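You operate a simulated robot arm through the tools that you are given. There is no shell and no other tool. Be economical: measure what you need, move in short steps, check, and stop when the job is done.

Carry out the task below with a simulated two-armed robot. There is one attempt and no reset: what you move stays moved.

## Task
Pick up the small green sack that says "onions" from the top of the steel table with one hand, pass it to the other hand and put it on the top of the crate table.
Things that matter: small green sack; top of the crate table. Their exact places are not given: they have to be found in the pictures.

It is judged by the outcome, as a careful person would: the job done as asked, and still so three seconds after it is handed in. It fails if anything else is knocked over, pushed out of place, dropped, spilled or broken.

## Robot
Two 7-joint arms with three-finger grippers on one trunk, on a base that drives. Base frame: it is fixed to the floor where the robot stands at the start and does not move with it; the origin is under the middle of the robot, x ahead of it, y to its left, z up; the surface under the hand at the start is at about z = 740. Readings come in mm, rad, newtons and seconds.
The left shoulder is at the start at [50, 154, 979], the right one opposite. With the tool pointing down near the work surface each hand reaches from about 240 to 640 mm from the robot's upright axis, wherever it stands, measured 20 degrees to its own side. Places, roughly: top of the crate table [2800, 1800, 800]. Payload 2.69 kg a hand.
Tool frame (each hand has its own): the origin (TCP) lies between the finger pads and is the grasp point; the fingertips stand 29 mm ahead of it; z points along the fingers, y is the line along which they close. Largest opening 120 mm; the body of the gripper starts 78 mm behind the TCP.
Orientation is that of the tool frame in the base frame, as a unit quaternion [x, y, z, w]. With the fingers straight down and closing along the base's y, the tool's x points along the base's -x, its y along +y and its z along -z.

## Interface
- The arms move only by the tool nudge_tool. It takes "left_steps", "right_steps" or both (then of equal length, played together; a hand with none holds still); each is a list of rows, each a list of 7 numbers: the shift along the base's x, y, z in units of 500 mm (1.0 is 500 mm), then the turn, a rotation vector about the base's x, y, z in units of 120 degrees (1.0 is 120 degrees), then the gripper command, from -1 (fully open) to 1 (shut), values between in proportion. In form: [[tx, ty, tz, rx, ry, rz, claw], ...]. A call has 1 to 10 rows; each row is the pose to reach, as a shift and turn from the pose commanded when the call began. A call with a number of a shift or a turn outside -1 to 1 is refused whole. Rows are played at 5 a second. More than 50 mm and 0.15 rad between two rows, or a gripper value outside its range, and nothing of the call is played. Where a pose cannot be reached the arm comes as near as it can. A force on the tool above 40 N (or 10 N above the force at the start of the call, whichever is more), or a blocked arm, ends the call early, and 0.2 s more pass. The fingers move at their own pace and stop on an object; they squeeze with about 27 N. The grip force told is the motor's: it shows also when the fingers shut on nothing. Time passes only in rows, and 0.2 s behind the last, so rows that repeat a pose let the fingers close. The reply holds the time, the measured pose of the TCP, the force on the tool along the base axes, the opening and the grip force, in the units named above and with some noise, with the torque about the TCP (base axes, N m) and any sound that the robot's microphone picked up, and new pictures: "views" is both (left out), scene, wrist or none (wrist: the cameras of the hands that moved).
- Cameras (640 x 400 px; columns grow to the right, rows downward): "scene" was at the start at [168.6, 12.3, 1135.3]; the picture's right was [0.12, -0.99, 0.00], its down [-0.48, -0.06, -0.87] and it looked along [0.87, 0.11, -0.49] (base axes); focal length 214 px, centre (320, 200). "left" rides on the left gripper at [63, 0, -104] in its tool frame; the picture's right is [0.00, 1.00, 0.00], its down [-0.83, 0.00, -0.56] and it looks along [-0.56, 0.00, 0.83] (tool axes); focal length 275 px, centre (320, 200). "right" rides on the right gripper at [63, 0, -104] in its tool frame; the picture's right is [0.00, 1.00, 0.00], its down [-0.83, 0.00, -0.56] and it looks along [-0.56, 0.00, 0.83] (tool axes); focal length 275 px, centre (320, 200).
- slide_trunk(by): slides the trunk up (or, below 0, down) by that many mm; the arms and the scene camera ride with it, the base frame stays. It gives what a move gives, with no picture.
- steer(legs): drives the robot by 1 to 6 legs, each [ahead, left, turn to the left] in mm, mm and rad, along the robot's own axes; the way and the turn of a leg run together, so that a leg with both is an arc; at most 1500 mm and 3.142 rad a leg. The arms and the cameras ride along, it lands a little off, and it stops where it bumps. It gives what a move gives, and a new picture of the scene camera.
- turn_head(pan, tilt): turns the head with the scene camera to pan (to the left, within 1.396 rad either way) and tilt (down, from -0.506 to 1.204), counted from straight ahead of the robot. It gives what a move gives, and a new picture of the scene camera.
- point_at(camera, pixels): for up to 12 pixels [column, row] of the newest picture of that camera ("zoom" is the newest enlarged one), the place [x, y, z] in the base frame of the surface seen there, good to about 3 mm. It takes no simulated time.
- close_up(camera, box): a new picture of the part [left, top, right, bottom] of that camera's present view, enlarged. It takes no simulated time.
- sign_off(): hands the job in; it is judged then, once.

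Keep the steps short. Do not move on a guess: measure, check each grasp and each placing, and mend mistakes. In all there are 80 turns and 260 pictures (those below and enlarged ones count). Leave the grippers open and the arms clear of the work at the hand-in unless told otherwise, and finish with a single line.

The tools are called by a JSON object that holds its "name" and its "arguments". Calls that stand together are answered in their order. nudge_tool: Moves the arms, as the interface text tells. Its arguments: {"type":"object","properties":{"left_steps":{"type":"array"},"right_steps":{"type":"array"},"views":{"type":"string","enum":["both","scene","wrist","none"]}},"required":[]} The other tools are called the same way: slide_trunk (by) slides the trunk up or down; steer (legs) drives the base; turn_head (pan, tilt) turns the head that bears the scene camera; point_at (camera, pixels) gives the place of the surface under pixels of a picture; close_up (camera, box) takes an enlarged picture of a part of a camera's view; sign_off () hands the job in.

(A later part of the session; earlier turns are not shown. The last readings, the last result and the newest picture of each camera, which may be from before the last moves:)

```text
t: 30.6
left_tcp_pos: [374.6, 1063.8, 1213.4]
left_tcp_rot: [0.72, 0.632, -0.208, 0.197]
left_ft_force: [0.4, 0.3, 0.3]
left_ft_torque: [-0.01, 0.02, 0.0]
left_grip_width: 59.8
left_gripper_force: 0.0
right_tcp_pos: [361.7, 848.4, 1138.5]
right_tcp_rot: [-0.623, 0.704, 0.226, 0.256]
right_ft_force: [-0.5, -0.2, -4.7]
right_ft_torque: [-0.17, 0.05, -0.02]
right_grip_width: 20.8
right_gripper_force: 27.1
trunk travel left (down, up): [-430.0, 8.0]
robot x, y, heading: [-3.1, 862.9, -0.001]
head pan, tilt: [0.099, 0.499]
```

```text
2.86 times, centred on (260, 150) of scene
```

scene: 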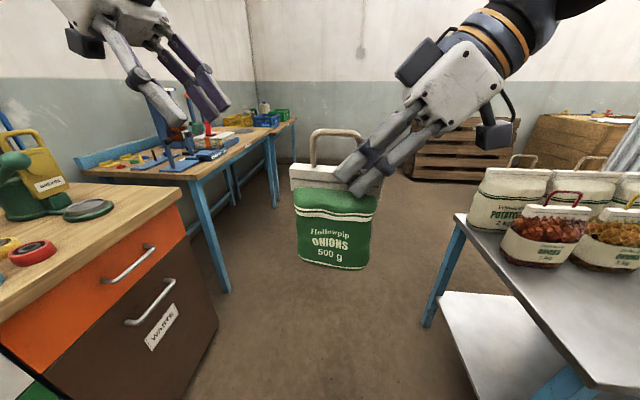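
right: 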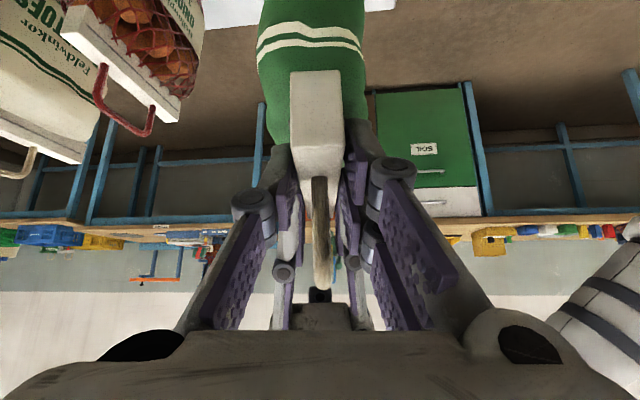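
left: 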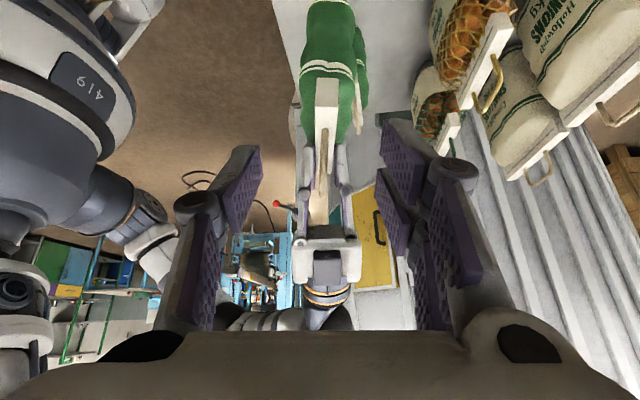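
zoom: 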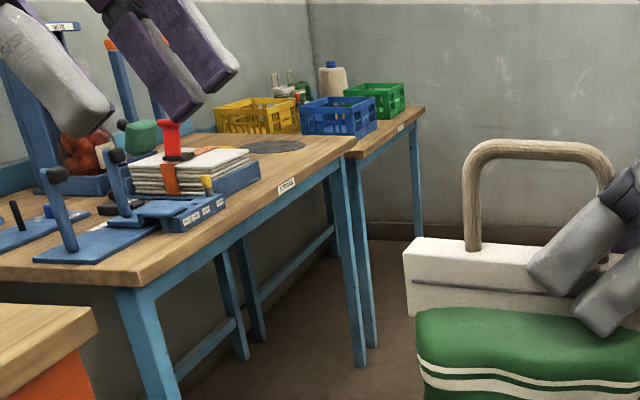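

The aisle is 1150 mm wide (y 383..1535) and I'm at y 863. I drive ahead in two legs to x≈2200, then turn left to face the bench row.

{"name": "steer", "arguments": {"legs": [[1100, 0, 0], [1100, 0, 0], [0, 0, 1.571]]}}

{"name": "turn_head", "arguments": {"pan": -0.3, "tilt": 0.5}}

```text
t: 45.2
left_tcp_pos: [2009.9, 1242.3, 1212.7]
left_tcp_rot: [0.067, 0.956, -0.009, 0.286]
left_ft_force: [0.0, 0.2, 0.1]
left_ft_torque: [-0.06, -0.02, 0.0]
left_grip_width: 59.9
left_gripper_force: 0.1
right_tcp_pos: [2224.5, 1226.6, 1140.8]
right_tcp_rot: [0.938, -0.062, -0.341, -0.023]
right_ft_force: [0.5, 0.8, 0.5]
right_ft_torque: [0.03, 0.0, -0.02]
right_grip_width: 0.1
right_gripper_force: 26.7
trunk travel left (down, up): [-430.0, 8.0]
robot x, y, heading: [2204.7, 867.0, 1.565]
head pan, tilt: [0.099, 0.499]
```

scene: 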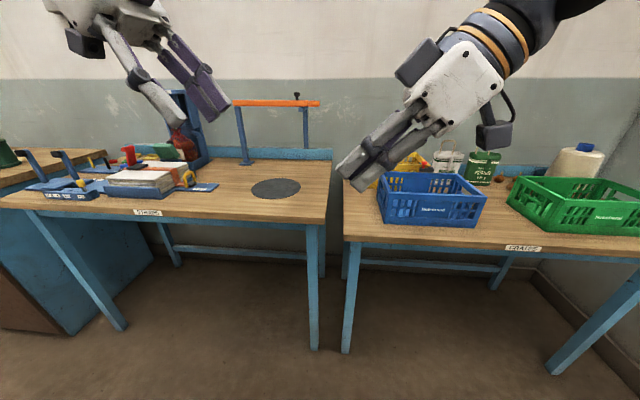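

```text
t: 46.1
left_tcp_pos: [2008.3, 1242.2, 1213.1]
left_tcp_rot: [0.068, 0.955, -0.009, 0.287]
left_ft_force: [0.3, -0.5, 0.1]
left_ft_torque: [-0.02, 0.02, 0.0]
left_grip_width: 59.8
left_gripper_force: 0.1
right_tcp_pos: [2225.1, 1225.3, 1140.0]
right_tcp_rot: [0.938, -0.062, -0.342, -0.022]
right_ft_force: [0.3, 0.2, -0.9]
right_ft_torque: [0.02, 0.02, -0.01]
right_grip_width: 0.1
right_gripper_force: 27.1
trunk travel left (down, up): [-430.0, 8.0]
robot x, y, heading: [2205.1, 866.9, 1.562]
head pan, tilt: [-0.3, 0.499]
```

scene: 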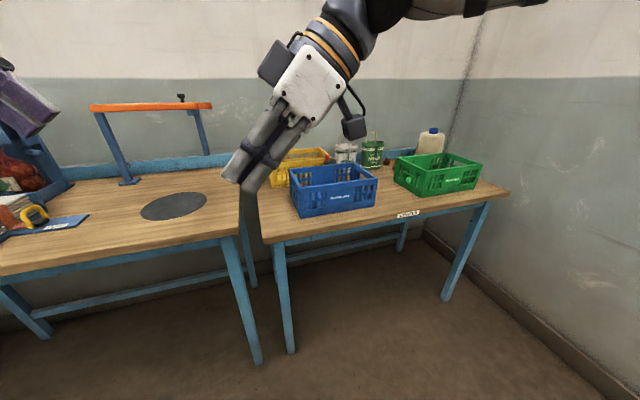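

The right gripper reads 0.1 mm, so the sack slipped out during the drive. I have to find it, and I look around on the floor.

{"name": "turn_head", "arguments": {"pan": 0.0, "tilt": 1.15}}

{"name": "turn_head", "arguments": {"pan": 1.39, "tilt": 0.7}}

{"name": "turn_head", "arguments": {"pan": -1.39, "tilt": 0.7}}

```text
t: 47.1
left_tcp_pos: [2007.3, 1242.2, 1212.9]
left_tcp_rot: [0.067, 0.955, -0.008, 0.287]
left_ft_force: [0.2, -0.7, 1.0]
left_ft_torque: [0.0, 0.01, -0.03]
left_grip_width: 60.1
left_gripper_force: 0.1
right_tcp_pos: [2224.9, 1225.7, 1139.5]
right_tcp_rot: [0.938, -0.063, -0.341, -0.023]
right_ft_force: [0.1, -0.7, -0.9]
right_ft_torque: [-0.01, -0.01, -0.02]
right_grip_width: 0.0
right_gripper_force: 27.9
trunk travel left (down, up): [-430.0, 8.0]
robot x, y, heading: [2202.8, 871.3, 1.566]
head pan, tilt: [0.0, 1.15]
```

scene: 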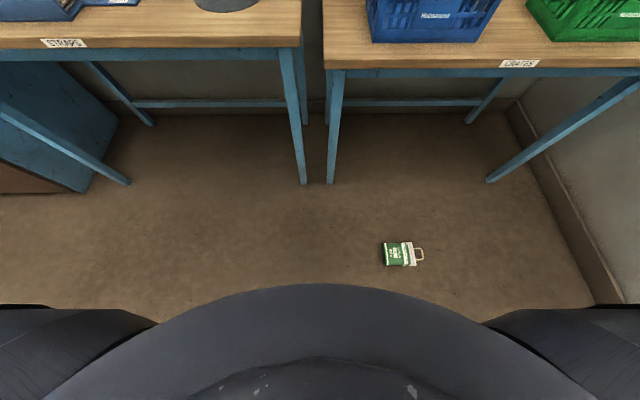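

```text
t: 48.7
left_tcp_pos: [2008.5, 1242.3, 1213.0]
left_tcp_rot: [0.067, 0.956, -0.008, 0.287]
left_ft_force: [0.4, 0.1, 0.6]
left_ft_torque: [0.01, -0.01, 0.01]
left_grip_width: 60.0
left_gripper_force: 0.0
right_tcp_pos: [2225.0, 1225.1, 1139.7]
right_tcp_rot: [0.938, -0.063, -0.341, -0.024]
right_ft_force: [1.0, 0.5, -0.1]
right_ft_torque: [0.0, 0.03, 0.02]
right_grip_width: 0.2
right_gripper_force: 27.9
trunk travel left (down, up): [-430.0, 8.0]
robot x, y, heading: [2203.6, 865.8, 1.562]
head pan, tilt: [1.389, 0.7]
```

scene: 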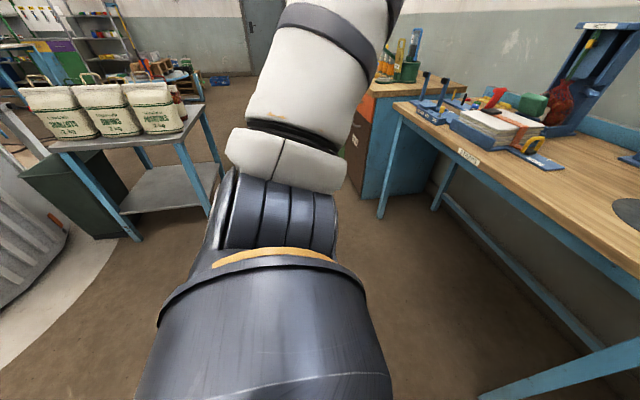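

```text
t: 51.1
left_tcp_pos: [2008.3, 1242.5, 1213.4]
left_tcp_rot: [0.066, 0.956, -0.009, 0.286]
left_ft_force: [0.3, -0.2, 0.5]
left_ft_torque: [-0.02, -0.01, -0.01]
left_grip_width: 60.0
left_gripper_force: 0.0
right_tcp_pos: [2226.1, 1225.0, 1139.7]
right_tcp_rot: [0.938, -0.063, -0.341, -0.023]
right_ft_force: [-0.4, 0.5, 0.7]
right_ft_torque: [-0.01, -0.05, -0.03]
right_grip_width: 0.0
right_gripper_force: 26.9
trunk travel left (down, up): [-430.0, 8.0]
robot x, y, heading: [2204.8, 863.9, 1.568]
head pan, tilt: [-1.389, 0.7]
```

scene: 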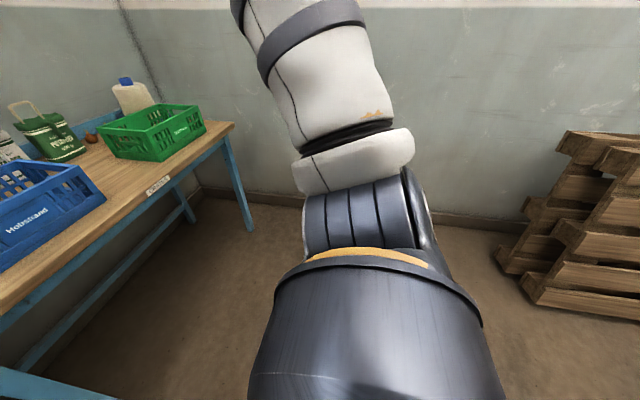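

The sack lies on the floor ahead, at about (400,255) in the straight-down view. I look there again and measure.

{"name": "turn_head", "arguments": {"pan": -0.1, "tilt": 1.1}}

{"name": "close_up", "arguments": {"camera": "scene", "box": [290, 190, 450, 290]}}

```text
t: 52.6
left_tcp_pos: [2008.4, 1242.5, 1212.6]
left_tcp_rot: [0.067, 0.956, -0.008, 0.286]
left_ft_force: [0.1, 0.2, -0.5]
left_ft_torque: [0.0, 0.03, 0.02]
left_grip_width: 60.3
left_gripper_force: 0.1
right_tcp_pos: [2225.3, 1226.2, 1139.5]
right_tcp_rot: [0.938, -0.063, -0.341, -0.023]
right_ft_force: [0.1, 0.7, -0.5]
right_ft_torque: [0.01, -0.01, 0.03]
right_grip_width: 0.4
right_gripper_force: 27.1
trunk travel left (down, up): [-430.0, 8.0]
robot x, y, heading: [2206.7, 866.1, 1.563]
head pan, tilt: [-0.099, 1.1]
```

scene: 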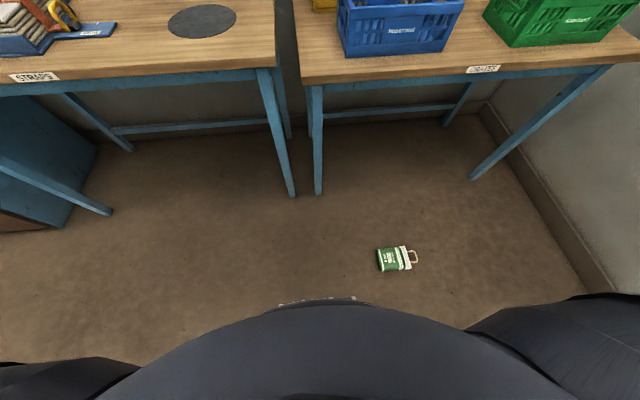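

```text
4.00 times, centred on (370, 240) of scene
```

zoom: 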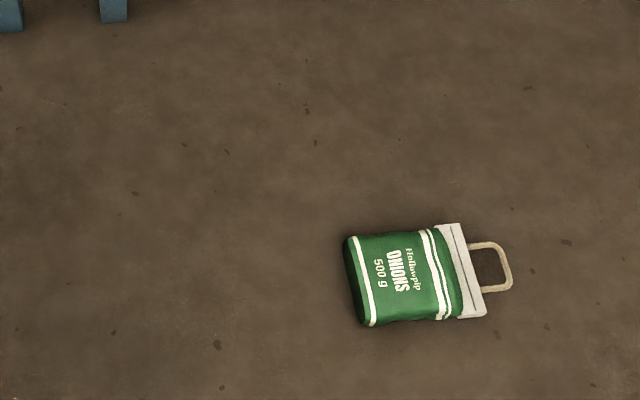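

{"name": "point_at", "arguments": {"camera": "zoom", "pixels": [[355, 238], [370, 322], [405, 280], [435, 228], [452, 318], [447, 228], [475, 316], [475, 270], [456, 270], [512, 270], [425, 275], [400, 345]]}}

{"name": "point_at", "arguments": {"camera": "scene", "pixels": [[275, 190], [318, 190], [470, 178], [320, 303], [355, 300], [280, 305], [260, 315], [380, 82], [480, 75], [560, 72], [480, 230], [600, 300]]}}

```text
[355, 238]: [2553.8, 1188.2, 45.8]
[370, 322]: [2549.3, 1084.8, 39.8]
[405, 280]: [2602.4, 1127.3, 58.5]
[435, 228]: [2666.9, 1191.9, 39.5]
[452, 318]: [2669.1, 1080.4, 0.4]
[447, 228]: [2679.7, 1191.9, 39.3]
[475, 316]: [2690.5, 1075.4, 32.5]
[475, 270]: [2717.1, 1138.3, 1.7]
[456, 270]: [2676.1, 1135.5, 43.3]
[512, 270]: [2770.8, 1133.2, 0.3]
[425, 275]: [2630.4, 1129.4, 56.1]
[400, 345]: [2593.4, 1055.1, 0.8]
```

```text
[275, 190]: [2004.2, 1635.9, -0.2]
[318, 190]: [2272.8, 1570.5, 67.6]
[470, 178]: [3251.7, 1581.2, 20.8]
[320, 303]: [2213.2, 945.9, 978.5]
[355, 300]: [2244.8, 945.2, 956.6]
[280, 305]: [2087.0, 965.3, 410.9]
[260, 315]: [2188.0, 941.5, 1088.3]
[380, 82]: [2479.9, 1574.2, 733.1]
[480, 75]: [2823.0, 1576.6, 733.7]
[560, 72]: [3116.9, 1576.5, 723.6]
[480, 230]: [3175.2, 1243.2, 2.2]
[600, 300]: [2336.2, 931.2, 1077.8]
```

The sack lies face up on the floor. The body is centred at (2613,1135), about 108 mm wide along y and 58 mm high, with the header toward +x. Plan:
- The left hand picks it up across its width with fingers down.
- The left tool rolls 90° so the sack stands upright.
- The sack is passed again to the right hand, gripped from above at the middle of the header.

First I back off 165 mm and strafe right to line up.

{"name": "nudge_tool", "arguments": {"right_steps": [[0, 0, 0.01, 0, 0, 0, 0], [0, 0, 0.02, 0, 0, 0, 0]], "views": "none"}}

{"name": "steer", "arguments": {"legs": [[-165, 0, 0], [0, -455, 0]]}}

```text
t: 53.2
left_tcp_pos: [2008.9, 1243.0, 1213.4]
left_tcp_rot: [0.067, 0.956, -0.009, 0.286]
left_ft_force: [0.3, -0.6, 1.2]
left_ft_torque: [-0.02, 0.0, 0.0]
left_grip_width: 59.6
left_gripper_force: 0.0
right_tcp_pos: [2225.4, 1227.0, 1150.5]
right_tcp_rot: [0.938, -0.062, -0.341, -0.023]
right_ft_force: [0.1, -0.9, 0.5]
right_ft_torque: [-0.02, -0.01, 0.03]
right_grip_width: 60.0
right_gripper_force: 0.0
trunk travel left (down, up): [-430.0, 8.0]
robot x, y, heading: [2202.8, 867.1, 1.563]
head pan, tilt: [-0.099, 1.1]
```

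```text
t: 58.3
left_tcp_pos: [2474.6, 1073.0, 1212.6]
left_tcp_rot: [0.069, 0.956, -0.01, 0.287]
left_ft_force: [0.4, 0.1, 0.1]
left_ft_torque: [-0.02, -0.01, 0.02]
left_grip_width: 60.1
left_gripper_force: 0.1
right_tcp_pos: [2690.3, 1056.1, 1151.1]
right_tcp_rot: [0.937, -0.064, -0.342, -0.023]
right_ft_force: [0.3, -1.4, -0.8]
right_ft_torque: [-0.03, 0.01, -0.01]
right_grip_width: 59.8
right_gripper_force: 0.1
trunk travel left (down, up): [-430.0, 8.0]
robot x, y, heading: [2666.9, 696.4, 1.555]
head pan, tilt: [-0.099, 1.1]
```

scene: 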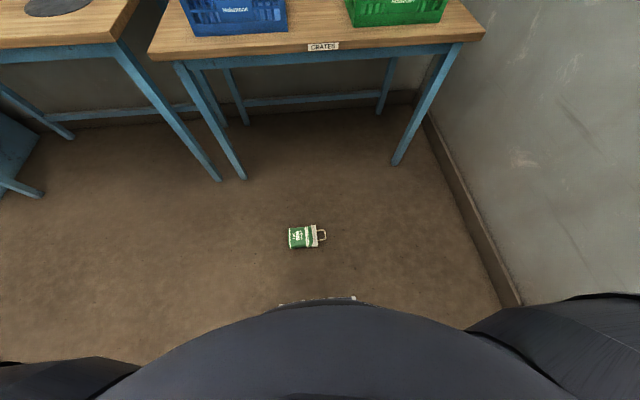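

The robot now stands at (2667,696). While still high, I straighten both hands to point down. The right hand moves aside to the right, the left goes above the sack and opens fully.

{"name": "nudge_tool", "arguments": {"left_steps": [[0, 0, 0, 0.005, 0.046, 0, -1], [0, 0, 0, 0.01, 0.092, 0, -1], [0.05, 0.02, 0, 0.015, 0.138, 0, -1], [0.1, 0.04, 0, 0.02, 0.184, 0, -1], [0.18, 0.08, 0, 0.025, 0.23, 0, -1], [0.276, 0.124, 0, 0.03, 0.277, 0, -1], [0.276, 0.124, 0, 0.03, 0.277, 0, -1]], "right_steps": [[0.05, -0.015, 0.02, -0.0075, -0.055, 0, 0], [0.1, -0.03, 0.04, -0.015, -0.11, 0, 0], [0.15, -0.045, 0.06, -0.0225, -0.165, 0, 0], [0.2, -0.06, 0.08, -0.03, -0.22, 0, 0], [0.24, -0.08, 0.1, -0.0375, -0.275, 0, 0], [0.24, -0.08, 0.1, -0.045, -0.331, 0, 0], [0.24, -0.08, 0.1, -0.045, -0.331, 0, 0]], "views": "none"}}

{"name": "nudge_tool", "arguments": {"right_steps": [[0, 0, 0, 0, 0, -0.069, 0], [0, 0, 0, 0, 0, -0.138, 0], [0, 0, 0, 0, 0, -0.207, 0], [0, 0, 0, 0, 0, -0.276, 0], [0, 0, 0, 0, 0, -0.345, 0], [0, 0, 0, 0, 0, -0.414, 0], [0, 0, 0, 0, 0, -0.483, 0], [0, 0, 0, 0, 0, -0.552, 0], [0, 0, 0, 0, 0, -0.621, 0], [0, 0, 0, 0, 0, -0.69, 0]], "views": "both"}}

```text
refused: row 6 steps farther than a row can; nothing moved
```

```text
t: 60.6
left_tcp_pos: [2474.9, 1071.9, 1215.4]
left_tcp_rot: [0.069, 0.956, -0.008, 0.286]
left_ft_force: [0.2, 0.1, 1.2]
left_ft_torque: [0.04, 0.01, 0.03]
left_grip_width: 60.3
left_gripper_force: 0.0
right_tcp_pos: [2741.1, 1088.2, 1136.6]
right_tcp_rot: [-0.617, 0.715, 0.212, 0.25]
right_ft_force: [0.3, 0.1, -0.7]
right_ft_torque: [-0.02, -0.02, 0.0]
right_grip_width: 60.1
right_gripper_force: 0.0
trunk travel left (down, up): [-430.0, 8.0]
robot x, y, heading: [2665.8, 697.9, 1.561]
head pan, tilt: [-0.099, 1.1]
stopped in row 10 (right hand): the arm was blocked; the commanded pose is now the measured one
```

scene: 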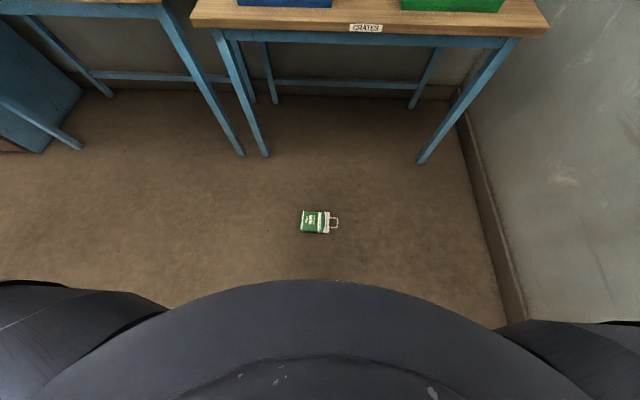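
right: 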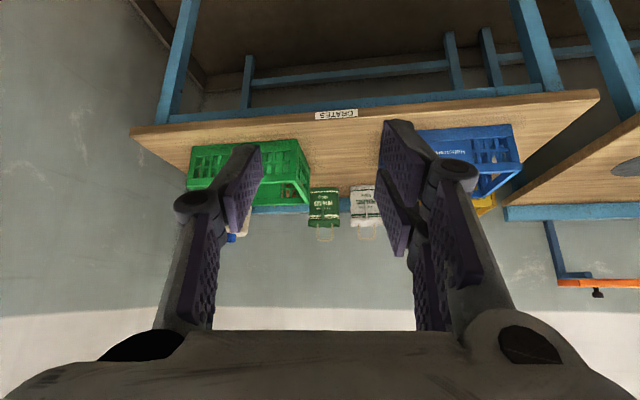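

I yawed the tilted right hand after the first call was refused. The hand now points forward and down, with the closing line along x, which is nearly what I want. I repeat with smaller steps: untilt both, right aside to (2800,1040,1190), left over the sack.

{"name": "nudge_tool", "arguments": {"right_steps": [[0.02, -0.015, 0.015, -0.052, 0.008, 0, 0], [0.04, -0.03, 0.03, -0.104, 0.016, 0, 0], [0.06, -0.045, 0.045, -0.156, 0.024, 0, 0], [0.08, -0.06, 0.06, -0.208, 0.033, 0, 0], [0.1, -0.08, 0.08, -0.26, 0.041, 0, 0], [0.118, -0.096, 0.106, -0.313, 0.049, 0, 0], [0.118, -0.096, 0.106, -0.313, 0.049, 0, 0], [0.118, -0.096, 0.106, -0.313, 0.049, 0, 0]], "left_steps": [[0.04, 0.018, 0, 0.005, 0.046, 0, -1], [0.08, 0.036, 0, 0.01, 0.092, 0, -1], [0.12, 0.054, 0, 0.015, 0.138, 0, -1], [0.16, 0.072, 0, 0.02, 0.184, 0, -1], [0.2, 0.09, 0, 0.025, 0.23, 0, -1], [0.24, 0.108, 0, 0.03, 0.277, 0, -1], [0.276, 0.124, 0, 0.03, 0.277, 0, -1], [0.276, 0.124, 0, 0.03, 0.277, 0, -1]], "views": "both"}}

```text
t: 62.4
left_tcp_pos: [2578.3, 1113.9, 1212.6]
left_tcp_rot: [0.071, 0.997, 0.002, 0.037]
left_ft_force: [0.5, 0.2, 0.1]
left_ft_torque: [0.0, -0.01, 0.0]
left_grip_width: 120.0
left_gripper_force: 0.1
left hand out of reach, approached as far as the arm can: row 6, 7, 8
right_tcp_pos: [2797.3, 1040.0, 1186.5]
right_tcp_rot: [-0.659, 0.752, -0.002, 0.0]
right_ft_force: [-0.3, 0.8, -0.1]
right_ft_torque: [0.03, 0.01, -0.05]
right_grip_width: 59.8
right_gripper_force: 0.0
trunk travel left (down, up): [-430.0, 8.0]
robot x, y, heading: [2668.8, 697.7, 1.562]
head pan, tilt: [-0.099, 1.1]
```

scene: 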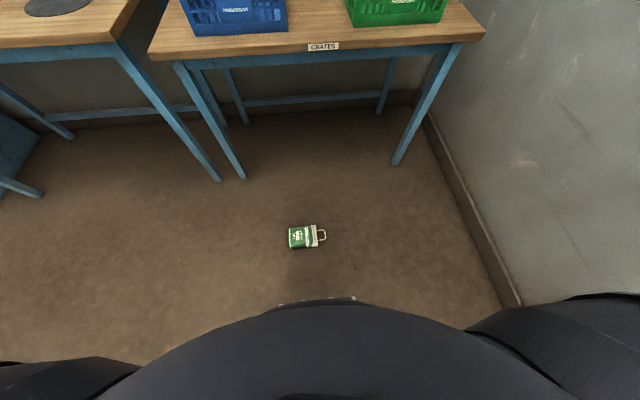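
right: 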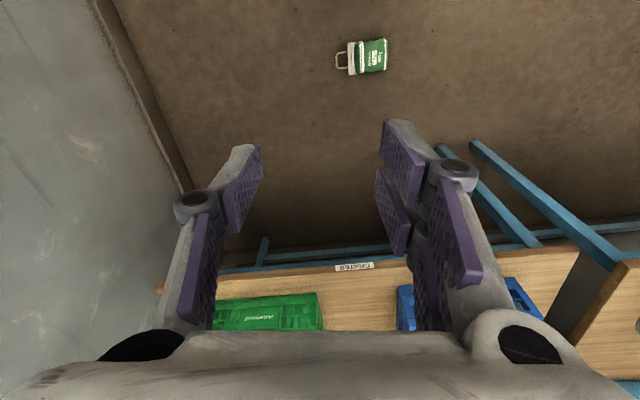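
left: 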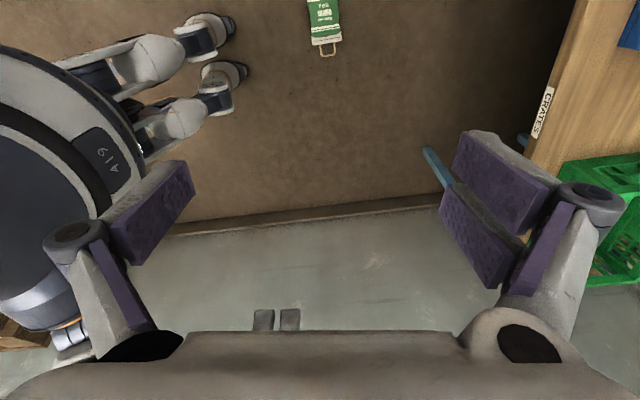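

The left view shows the robot's own base feet at (235,75). I measure them so I know the base's reach relative to the sack.

{"name": "point_at", "arguments": {"camera": "left", "pixels": [[243, 75], [230, 30], [225, 100], [135, 170], [310, 5], [341, 5], [312, 40], [340, 36], [328, 55], [325, 12]]}}

{"name": "point_at", "arguments": {"camera": "right", "pixels": [[362, 42], [386, 38], [388, 70], [364, 74], [349, 42], [349, 74], [375, 57], [340, 60]]}}

```text
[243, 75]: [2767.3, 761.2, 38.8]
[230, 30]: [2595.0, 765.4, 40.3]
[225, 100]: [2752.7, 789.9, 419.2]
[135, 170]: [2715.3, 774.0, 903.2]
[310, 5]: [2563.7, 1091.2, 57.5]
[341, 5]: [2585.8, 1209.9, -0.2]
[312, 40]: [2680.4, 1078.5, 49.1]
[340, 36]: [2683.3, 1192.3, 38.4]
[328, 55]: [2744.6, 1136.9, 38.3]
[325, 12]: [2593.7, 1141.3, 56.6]
```

```text
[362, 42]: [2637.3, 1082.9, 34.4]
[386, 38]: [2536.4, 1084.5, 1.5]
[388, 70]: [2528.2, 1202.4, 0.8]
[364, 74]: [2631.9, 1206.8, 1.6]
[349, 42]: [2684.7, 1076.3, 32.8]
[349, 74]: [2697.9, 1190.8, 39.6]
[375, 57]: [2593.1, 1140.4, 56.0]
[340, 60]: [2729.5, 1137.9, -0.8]
```

The base reaches only about 90 mm ahead of its axis, so there is room. I move 45 mm closer, lower the trunk 425 mm, then look from nearer.

{"name": "slide_trunk", "arguments": {"by": -425}}

{"name": "steer", "arguments": {"legs": [[45, 0, 0]]}}

{"name": "nudge_tool", "arguments": {"left_steps": [[0, 0, -0.1, 0, 0, 0.03, -1], [0, 0, -0.2, 0, 0, 0.058, -1], [0, 0, -0.3, 0, 0, 0.058, -1], [0, 0, -0.4, 0, 0, 0.058, -1], [0, 0, -0.5, 0, 0, 0.058, -1], [0, 0, -0.6, 0, 0, 0.058, -1], [0, 0, -0.6, 0, 0, 0.058, -1]], "views": "both"}}

```text
refused: -425 is not a number from -400 to 400
```

```text
t: 63.3
left_tcp_pos: [2579.1, 1158.9, 1213.0]
left_tcp_rot: [0.071, 0.997, 0.001, 0.036]
left_ft_force: [0.4, 0.5, -0.5]
left_ft_torque: [-0.07, -0.01, -0.02]
left_grip_width: 120.2
left_gripper_force: 0.0
right_tcp_pos: [2797.9, 1084.8, 1185.4]
right_tcp_rot: [-0.659, 0.752, -0.002, 0.0]
right_ft_force: [-0.9, 0.7, -0.4]
right_ft_torque: [-0.03, -0.03, 0.03]
right_grip_width: 60.2
right_gripper_force: 0.0
trunk travel left (down, up): [-430.0, 8.0]
robot x, y, heading: [2668.0, 742.2, 1.564]
head pan, tilt: [-0.099, 1.1]
```

scene: 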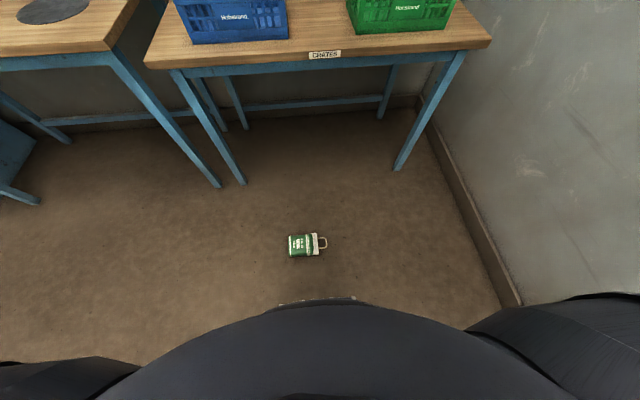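

```text
t: 64.9
left_tcp_pos: [2576.5, 1158.5, 912.4]
left_tcp_rot: [0.01, 0.999, 0.005, 0.036]
left_ft_force: [0.2, -0.6, 0.3]
left_ft_torque: [0.01, -0.02, 0.0]
left_grip_width: 120.0
left_gripper_force: 0.1
right_tcp_pos: [2798.1, 1084.1, 1186.1]
right_tcp_rot: [-0.659, 0.752, -0.002, 0.001]
right_ft_force: [0.9, -0.7, 0.6]
right_ft_torque: [-0.01, -0.02, 0.0]
right_grip_width: 60.0
right_gripper_force: 0.0
trunk travel left (down, up): [-430.0, 8.0]
robot x, y, heading: [2671.8, 737.6, 1.556]
head pan, tilt: [-0.099, 1.1]
```

scene: 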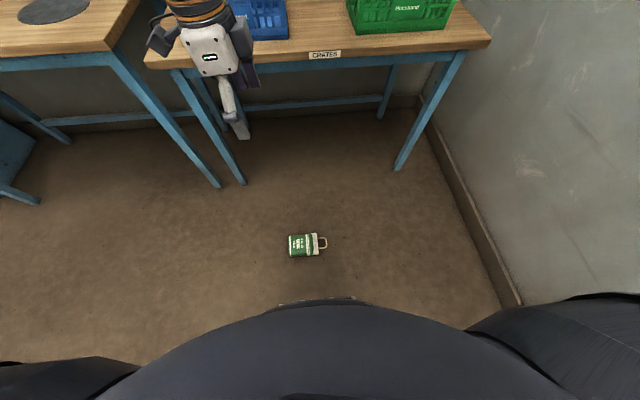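
left: 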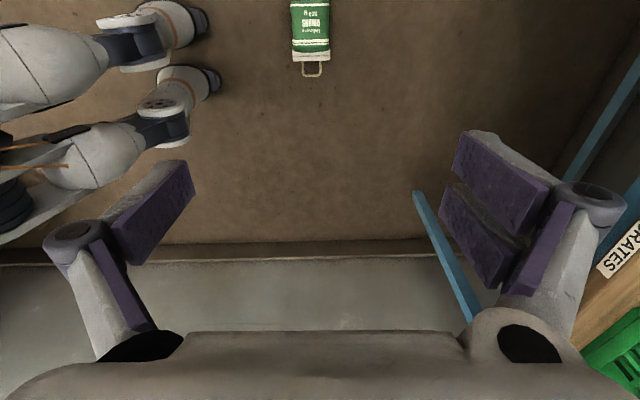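

The sack is now parallel to the hand's axes in the left view. I lower the trunk 400 mm and bring the left hand above the sack.

{"name": "slide_trunk", "arguments": {"by": -400}}

{"name": "nudge_tool", "arguments": {"left_steps": [[0.02, -0.01, -0.09, 0, 0.01, 0, -1], [0.04, -0.02, -0.18, 0, 0.02, 0, -1], [0.06, -0.04, -0.27, 0, 0.034, 0, -1], [0.074, -0.046, -0.36, 0, 0.034, 0, -1], [0.074, -0.046, -0.45, 0, 0.034, 0, -1], [0.074, -0.046, -0.54, 0, 0.034, 0, -1], [0.074, -0.046, -0.6, 0, 0.034, 0, -1], [0.074, -0.046, -0.6, 0, 0.034, 0, -1]], "views": "both"}}

```text
t: 68.7
left_tcp_pos: [2579.1, 1158.9, 511.6]
left_tcp_rot: [0.01, 0.999, 0.004, 0.037]
left_ft_force: [0.3, -0.1, -0.2]
left_ft_torque: [0.0, 0.0, 0.0]
left_grip_width: 120.0
left_gripper_force: 0.2
right_tcp_pos: [2798.5, 1185.2, 663.0]
right_tcp_rot: [-0.647, 0.739, -0.14, -0.124]
right_ft_force: [0.3, 0.2, -0.5]
right_ft_torque: [0.01, 0.0, 0.01]
right_grip_width: 59.9
right_gripper_force: 0.0
trunk travel left (down, up): [-30.0, 408.0]
robot x, y, heading: [2665.9, 740.4, 1.562]
head pan, tilt: [-0.099, 1.1]
```

```text
t: 70.5
left_tcp_pos: [2615.1, 1137.9, 210.9]
left_tcp_rot: [0.01, 1.0, 0.004, 0.001]
left_ft_force: [0.5, 0.8, -0.7]
left_ft_torque: [0.03, 0.0, 0.0]
left_grip_width: 120.1
left_gripper_force: 0.2
right_tcp_pos: [2797.5, 1185.3, 663.5]
right_tcp_rot: [-0.647, 0.739, -0.14, -0.124]
right_ft_force: [-1.0, 0.6, 0.2]
right_ft_torque: [-0.02, 0.0, -0.01]
right_grip_width: 60.1
right_gripper_force: 0.0
trunk travel left (down, up): [-30.0, 408.0]
robot x, y, heading: [2669.9, 743.0, 1.558]
head pan, tilt: [-0.099, 1.1]
```

scene: 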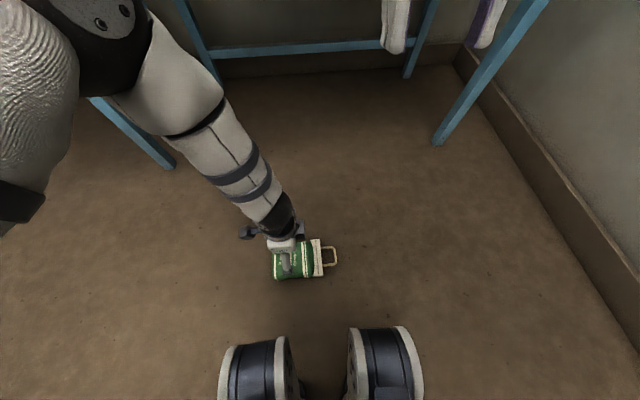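
left: 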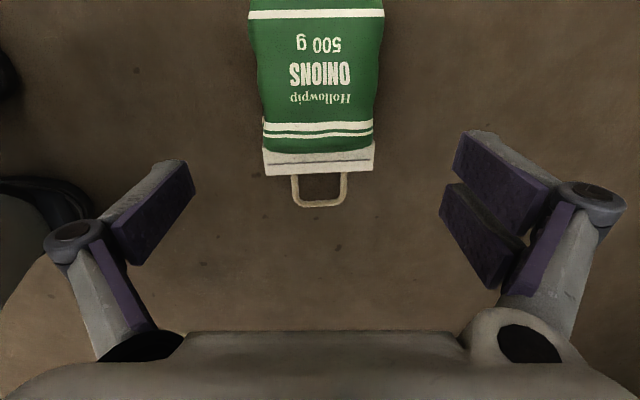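

Now I measure the sack's sides in this close view.

{"name": "point_at", "arguments": {"camera": "left", "pixels": [[253, 60], [264, 90], [264, 130], [381, 60], [376, 90], [374, 130], [320, 60], [320, 5], [265, 172], [373, 165], [345, 185], [320, 110]]}}

```text
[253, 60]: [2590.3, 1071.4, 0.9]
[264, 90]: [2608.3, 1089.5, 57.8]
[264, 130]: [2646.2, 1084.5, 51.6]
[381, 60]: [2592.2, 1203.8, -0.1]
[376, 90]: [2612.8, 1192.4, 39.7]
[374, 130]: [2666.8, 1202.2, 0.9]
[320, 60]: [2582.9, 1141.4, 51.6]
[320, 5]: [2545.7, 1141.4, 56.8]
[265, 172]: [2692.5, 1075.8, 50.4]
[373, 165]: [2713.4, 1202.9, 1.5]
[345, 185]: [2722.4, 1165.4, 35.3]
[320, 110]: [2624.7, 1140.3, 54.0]
```

The sack is centred at col ~320, which matches the hand's axis within about 1 mm. Its narrower part is at x≈2640. I shift 25 mm to +x and descend halfway, then recheck.

{"name": "nudge_tool", "arguments": {"left_steps": [[0.03, 0, -0.05, 0, 0, 0, -1], [0.05, 0, -0.12, 0, 0, 0, -1], [0.05, 0, -0.18, 0, 0, 0, -1], [0.05, 0, -0.18, 0, 0, 0, -1]], "views": "both"}}

{"name": "close_up", "arguments": {"camera": "scene", "box": [220, 190, 380, 310]}}

```text
t: 71.5
left_tcp_pos: [2637.1, 1138.6, 118.7]
left_tcp_rot: [0.006, 1.0, 0.003, 0.001]
left_ft_force: [-0.1, 0.1, -0.2]
left_ft_torque: [0.0, -0.02, 0.0]
left_grip_width: 119.8
left_gripper_force: 0.0
right_tcp_pos: [2798.2, 1185.6, 663.7]
right_tcp_rot: [-0.647, 0.739, -0.141, -0.124]
right_ft_force: [-1.0, 0.1, -0.6]
right_ft_torque: [-0.04, 0.01, 0.03]
right_grip_width: 60.2
right_gripper_force: 0.1
trunk travel left (down, up): [-30.0, 408.0]
robot x, y, heading: [2673.3, 737.3, 1.56]
head pan, tilt: [-0.099, 1.1]
```

scene: 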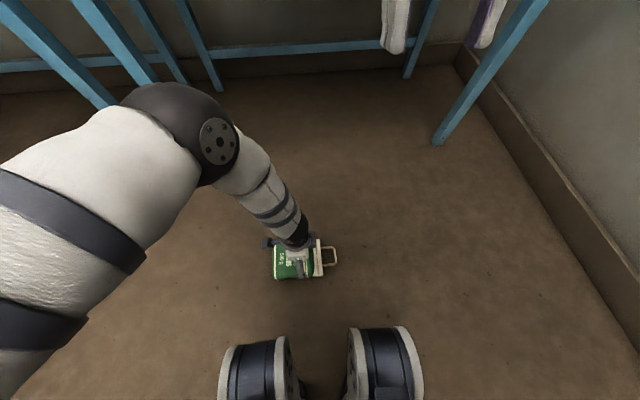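
left: 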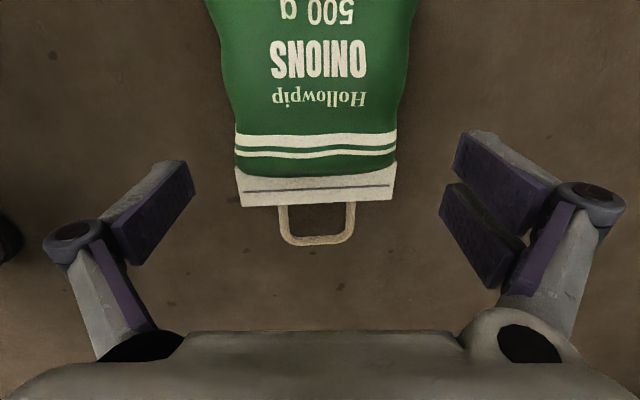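

```text
3.33 times, centred on (300, 250) of scene
```

zoom: 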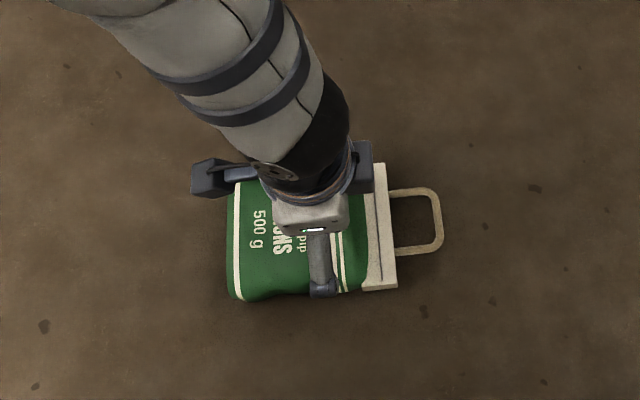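

{"name": "point_at", "arguments": {"camera": "left", "pixels": [[238, 140], [396, 140], [238, 165], [396, 165], [228, 90], [402, 90], [316, 140], [316, 165], [316, 180], [242, 205], [392, 197]]}}

```text
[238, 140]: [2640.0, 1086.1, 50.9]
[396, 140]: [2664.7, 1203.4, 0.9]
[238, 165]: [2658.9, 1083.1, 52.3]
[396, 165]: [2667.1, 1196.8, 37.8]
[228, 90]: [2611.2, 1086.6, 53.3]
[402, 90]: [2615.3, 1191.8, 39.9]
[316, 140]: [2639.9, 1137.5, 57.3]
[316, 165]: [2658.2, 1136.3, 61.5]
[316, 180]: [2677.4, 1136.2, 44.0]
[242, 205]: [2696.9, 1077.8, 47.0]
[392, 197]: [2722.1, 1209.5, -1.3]
```

The sides lie at y≈1085 and y≈1192 (centre 1138). I descend straight to z≈36 with the fingers fully open.

{"name": "nudge_tool", "arguments": {"left_steps": [[0.006, -0.001, -0.04, 0, 0, 0, -1], [0.006, -0.001, -0.08, 0, 0, 0, -1], [0.006, -0.001, -0.12, 0, 0, 0, -1], [0.006, -0.001, -0.15, 0, 0, 0, -1], [0.006, -0.001, -0.166, 0, 0, 0, -1], [0.006, -0.001, -0.166, 0, 0, 0, -1]], "views": "wrist"}}

{"name": "close_up", "arguments": {"camera": "scene", "box": [220, 190, 380, 310]}}

```text
t: 72.9
left_tcp_pos: [2643.9, 1134.6, 39.5]
left_tcp_rot: [0.011, 1.0, 0.005, 0.003]
left_ft_force: [7.1, 8.8, 27.0]
left_ft_torque: [1.6, -0.56, -0.16]
left_grip_width: 120.6
left_gripper_force: 0.2
right_tcp_pos: [2798.7, 1185.2, 664.4]
right_tcp_rot: [-0.648, 0.739, -0.14, -0.123]
right_ft_force: [-0.7, -1.8, -0.3]
right_ft_torque: [0.0, 0.03, 0.01]
right_grip_width: 60.0
right_gripper_force: 0.1
trunk travel left (down, up): [-30.0, 408.0]
robot x, y, heading: [2668.4, 740.5, 1.56]
head pan, tilt: [-0.099, 1.1]
```

left: 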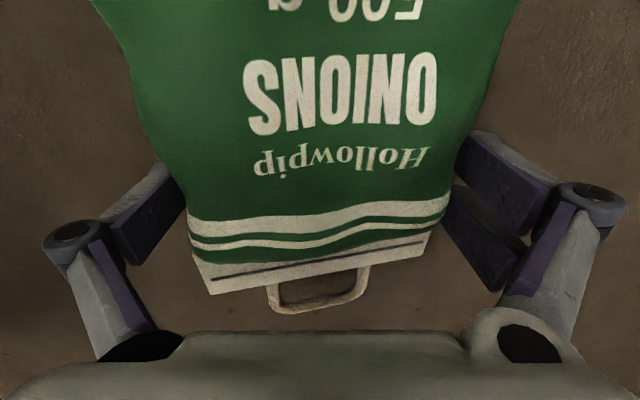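

```text
3.33 times, centred on (300, 250) of scene
```

zoom: 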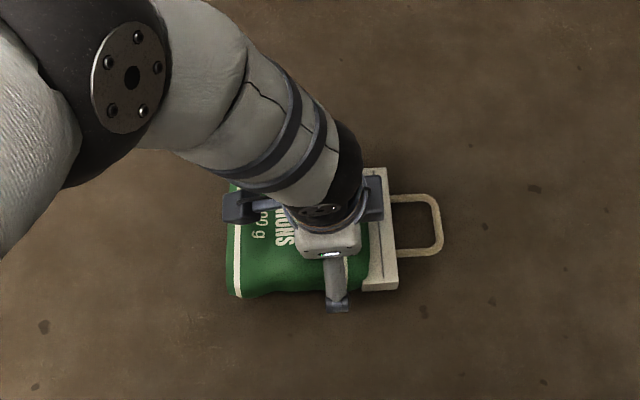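

The far finger is pressing on the sack's edge (27 N, torque +1.6 about x). I rise and look again before retrying with a shift to +y.

{"name": "nudge_tool", "arguments": {"left_steps": [[0, 0, 0.05, 0, 0, 0, -1], [0, 0, 0.1, 0, 0, 0, -1], [0, 0, 0.166, 0, 0, 0, -1], [0, 0, 0.166, 0, 0, 0, -1]], "views": "wrist"}}

{"name": "point_at", "arguments": {"camera": "left", "pixels": [[240, 140], [238, 120], [236, 165], [392, 140], [390, 120], [392, 165], [240, 195], [390, 190], [316, 150], [316, 180], [400, 100], [395, 150]]}}

```text
t: 73.9
left_tcp_pos: [2642.7, 1135.8, 120.9]
left_tcp_rot: [0.006, 1.0, 0.003, 0.001]
left_ft_force: [0.1, 0.5, -0.1]
left_ft_torque: [0.0, 0.0, 0.01]
left_grip_width: 119.8
left_gripper_force: 0.1
right_tcp_pos: [2799.2, 1184.8, 663.2]
right_tcp_rot: [-0.647, 0.739, -0.141, -0.124]
right_ft_force: [-0.1, 0.0, -0.8]
right_ft_torque: [-0.01, 0.01, 0.0]
right_grip_width: 59.9
right_gripper_force: 0.0
trunk travel left (down, up): [-30.0, 408.0]
robot x, y, heading: [2665.4, 740.5, 1.563]
head pan, tilt: [-0.099, 1.1]
```

left: 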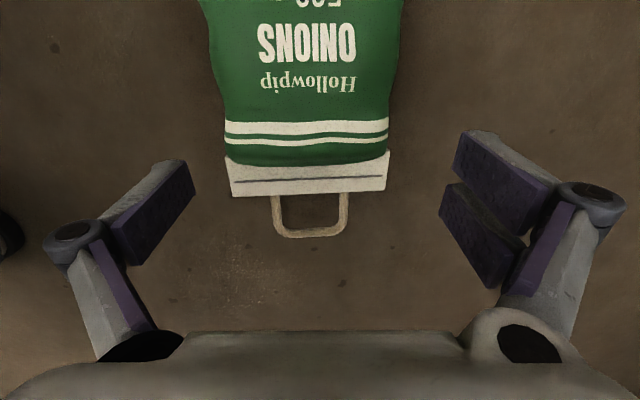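

```text
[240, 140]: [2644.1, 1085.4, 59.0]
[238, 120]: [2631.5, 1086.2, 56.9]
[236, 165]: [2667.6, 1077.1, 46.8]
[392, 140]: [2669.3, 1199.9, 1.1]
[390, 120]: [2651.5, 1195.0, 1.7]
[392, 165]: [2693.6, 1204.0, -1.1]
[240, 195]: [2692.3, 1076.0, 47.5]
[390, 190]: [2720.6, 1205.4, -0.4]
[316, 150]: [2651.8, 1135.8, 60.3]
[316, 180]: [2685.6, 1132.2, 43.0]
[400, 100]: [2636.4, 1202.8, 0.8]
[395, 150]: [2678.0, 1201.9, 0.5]
```

The sack was pushed to -y and is now centred at col ~307, i.e. y≈1127.5. I shift the hand by -8 mm and descend again.

{"name": "nudge_tool", "arguments": {"left_steps": [[0, -0.0166, 0, 0, 0, 0, -1], [0, -0.0166, -0.05, 0, 0, 0, -1], [0, -0.0166, -0.07, 0, 0, 0, -1], [0, -0.0166, -0.09, 0, 0, 0, -1], [0, -0.0166, -0.09, 0, 0, 0, -1]], "views": "wrist"}}

```text
t: 75.1
left_tcp_pos: [2644.7, 1127.0, 76.8]
left_tcp_rot: [0.01, 1.0, 0.003, 0.002]
left_ft_force: [-0.4, 0.1, -0.6]
left_ft_torque: [0.03, 0.0, -0.02]
left_grip_width: 120.1
left_gripper_force: 0.2
right_tcp_pos: [2799.1, 1185.2, 664.3]
right_tcp_rot: [-0.647, 0.739, -0.14, -0.124]
right_ft_force: [-0.8, -0.5, -0.5]
right_ft_torque: [0.01, 0.02, -0.03]
right_grip_width: 60.0
right_gripper_force: 0.0
trunk travel left (down, up): [-30.0, 408.0]
robot x, y, heading: [2670.1, 744.8, 1.561]
head pan, tilt: [-0.099, 1.1]
```

left: 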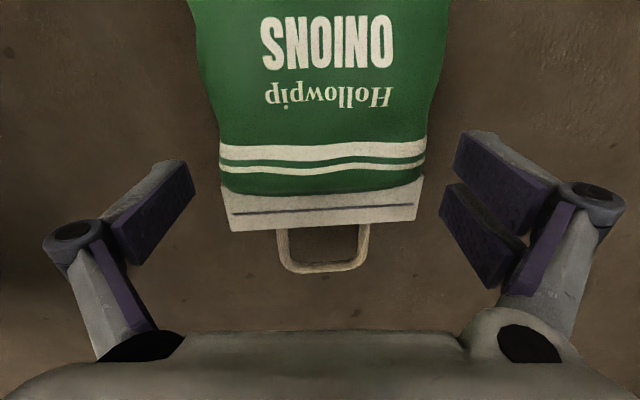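

Now it is centred (neck cols 218..428 between finger tips at 195 and 445). I descend the rest in small steps.

{"name": "nudge_tool", "arguments": {"left_steps": [[0.004, 0.002, -0.02, 0, 0, 0, -1], [0.008, 0.002, -0.04, 0, 0, 0, -1], [0.008, 0.002, -0.06, 0, 0, 0, -1], [0.008, 0.002, -0.08, 0, 0, 0, -1], [0.008, 0.002, -0.08, 0, 0, 0, -1]], "views": "wrist"}}

```text
t: 76.1
left_tcp_pos: [2651.4, 1132.2, 41.5]
left_tcp_rot: [0.01, 1.0, 0.008, 0.002]
left_ft_force: [-4.9, -8.0, 30.7]
left_ft_torque: [0.66, -0.15, 0.18]
left_grip_width: 120.6
left_gripper_force: 0.3
right_tcp_pos: [2797.9, 1184.4, 663.2]
right_tcp_rot: [-0.647, 0.739, -0.14, -0.123]
right_ft_force: [0.7, 0.0, -0.6]
right_ft_torque: [0.01, 0.01, -0.02]
right_grip_width: 60.0
right_gripper_force: 0.1
trunk travel left (down, up): [-30.0, 408.0]
robot x, y, heading: [2670.0, 737.6, 1.56]
head pan, tilt: [-0.099, 1.1]
stopped in row 5 (left hand): the force on the tool passed its limit at 63 N (the readings are from after the stop); the commanded pose is now the measured one
```

left: 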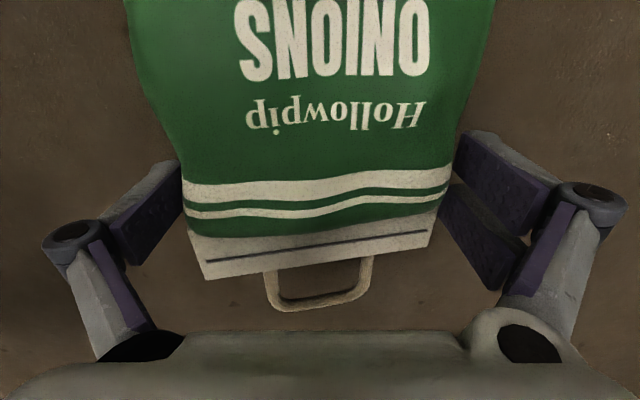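

The tips are at z≈12, well below the sack's mid height, so the fingers seem to be wedged beside it. I close and see what width I get.

{"name": "nudge_tool", "arguments": {"left_steps": [[0, 0, 0, 0, 0, 0, -0.5], [0, 0, 0, 0, 0, 0, 0], [0, 0, 0, 0, 0, 0, 0.3], [0, 0, 0, 0, 0, 0, 0.3]], "views": "wrist"}}

{"name": "close_up", "arguments": {"camera": "scene", "box": [220, 190, 380, 310]}}

```text
t: 76.6
left_tcp_pos: [2650.7, 1131.2, 41.6]
left_tcp_rot: [0.01, 1.0, 0.008, 0.002]
left_ft_force: [-4.5, -8.2, 32.3]
left_ft_torque: [0.66, -0.07, 0.17]
left_grip_width: 120.4
left_gripper_force: 26.6
right_tcp_pos: [2798.7, 1184.0, 664.0]
right_tcp_rot: [-0.647, 0.739, -0.14, -0.123]
right_ft_force: [-0.2, 0.4, 0.4]
right_ft_torque: [0.04, 0.03, -0.02]
right_grip_width: 60.1
right_gripper_force: 0.0
trunk travel left (down, up): [-30.0, 408.0]
robot x, y, heading: [2669.4, 741.4, 1.557]
head pan, tilt: [-0.099, 1.1]
stopped in row 2 (left hand): the force on the tool passed its limit at 43 N (the readings are from after the stop); the commanded pose is now the measured one
```

left: 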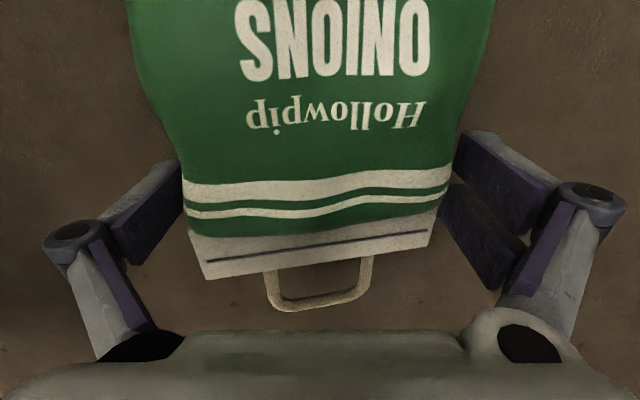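

```text
3.33 times, centred on (300, 250) of scene
```

zoom: 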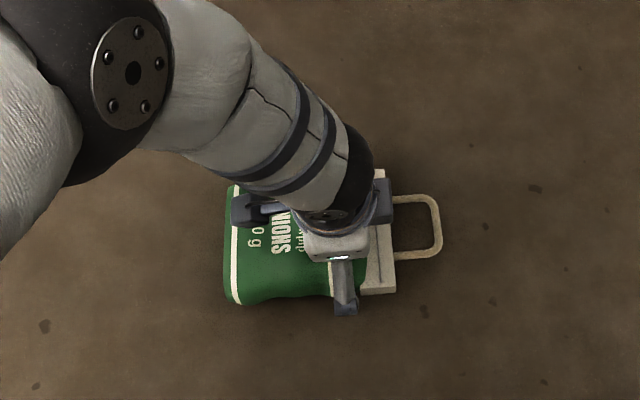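

The fingers are jammed at full opening (120.4 mm), so this grip couldn't be released cleanly. I change plan and open, rise off gently, and take it by the handle instead, as a person would.

{"name": "nudge_tool", "arguments": {"left_steps": [[0, 0, 0, 0, 0, 0, -1], [0, 0, 0.02, 0, 0, 0, -1], [0, 0, 0.05, 0, 0, 0, -1], [0, 0, 0.1, 0, 0, 0, -1], [0, 0, 0.18, 0, 0, 0, -1], [0, 0, 0.26, 0, 0, 0, -1], [0, 0, 0.3, 0, 0, 0, -1]], "views": "wrist"}}

{"name": "nudge_tool", "arguments": {"left_steps": [[0.01, 0, 0, 0, 0, 0.07, 0], [0.03, 0, 0, 0, 0, 0.14, 0], [0.05, 0, 0, 0, 0, 0.21, 0], [0.07, 0, 0, 0, 0, 0.28, 0], [0.09, 0, 0, 0, 0, 0.35, 0], [0.11, 0, 0, 0, 0, 0.42, 0], [0.13, 0, 0, 0, 0, 0.49, 0], [0.15, 0, 0, 0, 0, 0.56, 0], [0.17, 0, 0, 0, 0, 0.63, 0], [0.2, 0, 0, 0, 0, 0.7, 0]], "views": "both"}}

```text
t: 78.2
left_tcp_pos: [2652.3, 1131.4, 191.5]
left_tcp_rot: [0.011, 1.0, 0.007, 0.003]
left_ft_force: [-0.5, -0.4, -0.2]
left_ft_torque: [-0.02, 0.0, 0.01]
left_grip_width: 119.9
left_gripper_force: 0.1
right_tcp_pos: [2797.2, 1186.0, 664.1]
right_tcp_rot: [-0.647, 0.739, -0.141, -0.124]
right_ft_force: [-1.0, -0.2, 0.0]
right_ft_torque: [0.0, 0.02, -0.01]
right_grip_width: 59.8
right_gripper_force: 0.0
trunk travel left (down, up): [-30.0, 408.0]
robot x, y, heading: [2666.1, 740.0, 1.564]
head pan, tilt: [-0.099, 1.1]
```

left: 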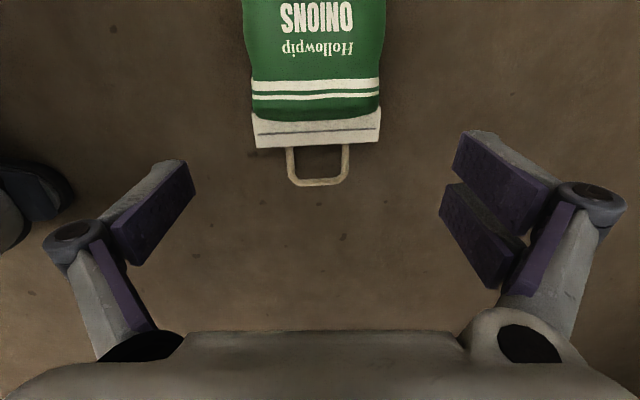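

```text
t: 80.4
left_tcp_pos: [2747.0, 1137.6, 191.7]
left_tcp_rot: [-0.667, 0.745, 0.008, -0.002]
left_ft_force: [0.0, 0.1, 0.0]
left_ft_torque: [0.01, -0.01, 0.03]
left_grip_width: 59.8
left_gripper_force: 0.2
right_tcp_pos: [2799.1, 1185.6, 663.9]
right_tcp_rot: [-0.647, 0.739, -0.14, -0.124]
right_ft_force: [0.6, -0.5, 0.8]
right_ft_torque: [-0.02, 0.0, 0.01]
right_grip_width: 60.1
right_gripper_force: 0.1
trunk travel left (down, up): [-30.0, 408.0]
robot x, y, heading: [2667.8, 738.7, 1.559]
head pan, tilt: [-0.099, 1.1]
```

scene: 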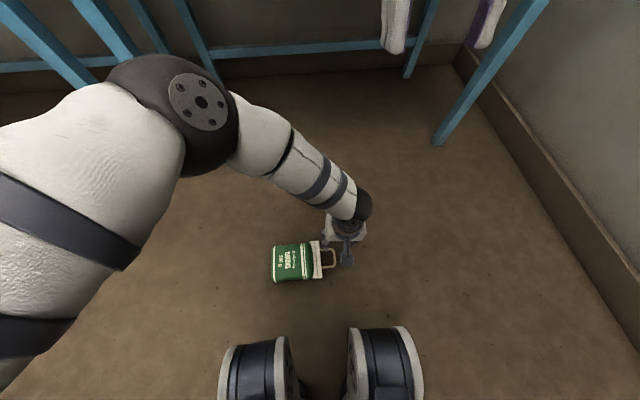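
left: 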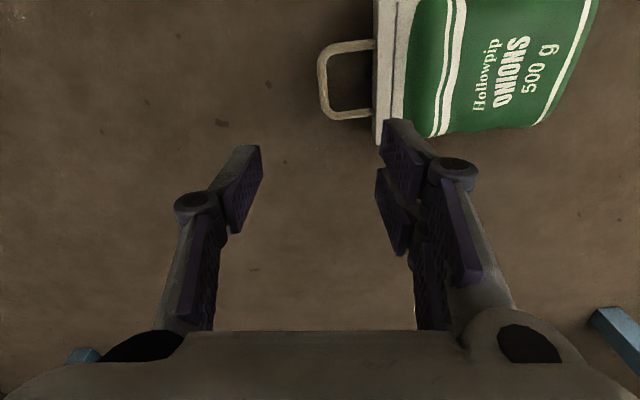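

The handle is visible at (323,80), aligned with the hand. I measure the crossbar, legs and header.

{"name": "close_up", "arguments": {"camera": "left", "box": [290, 0, 450, 150]}}

{"name": "point_at", "arguments": {"camera": "left", "pixels": [[323, 65], [323, 80], [325, 100], [345, 45], [350, 114], [368, 43], [368, 114], [383, 60], [383, 130], [400, 70], [345, 80], [318, 80]]}}

```text
2.67 times, centred on (370, 75) of left
```

zoom: 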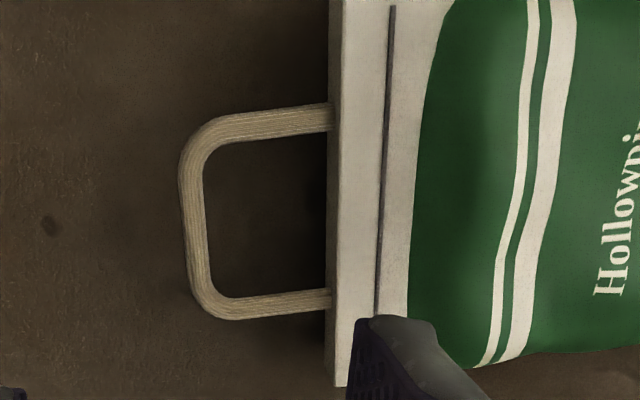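

```text
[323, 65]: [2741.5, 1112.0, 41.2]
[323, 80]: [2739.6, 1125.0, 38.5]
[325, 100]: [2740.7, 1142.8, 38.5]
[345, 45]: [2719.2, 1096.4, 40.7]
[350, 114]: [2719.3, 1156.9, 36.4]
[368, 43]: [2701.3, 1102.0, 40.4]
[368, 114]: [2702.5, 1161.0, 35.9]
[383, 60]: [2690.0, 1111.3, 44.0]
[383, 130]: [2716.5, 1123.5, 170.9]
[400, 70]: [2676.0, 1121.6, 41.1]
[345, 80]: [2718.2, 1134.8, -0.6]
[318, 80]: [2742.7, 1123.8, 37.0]
```

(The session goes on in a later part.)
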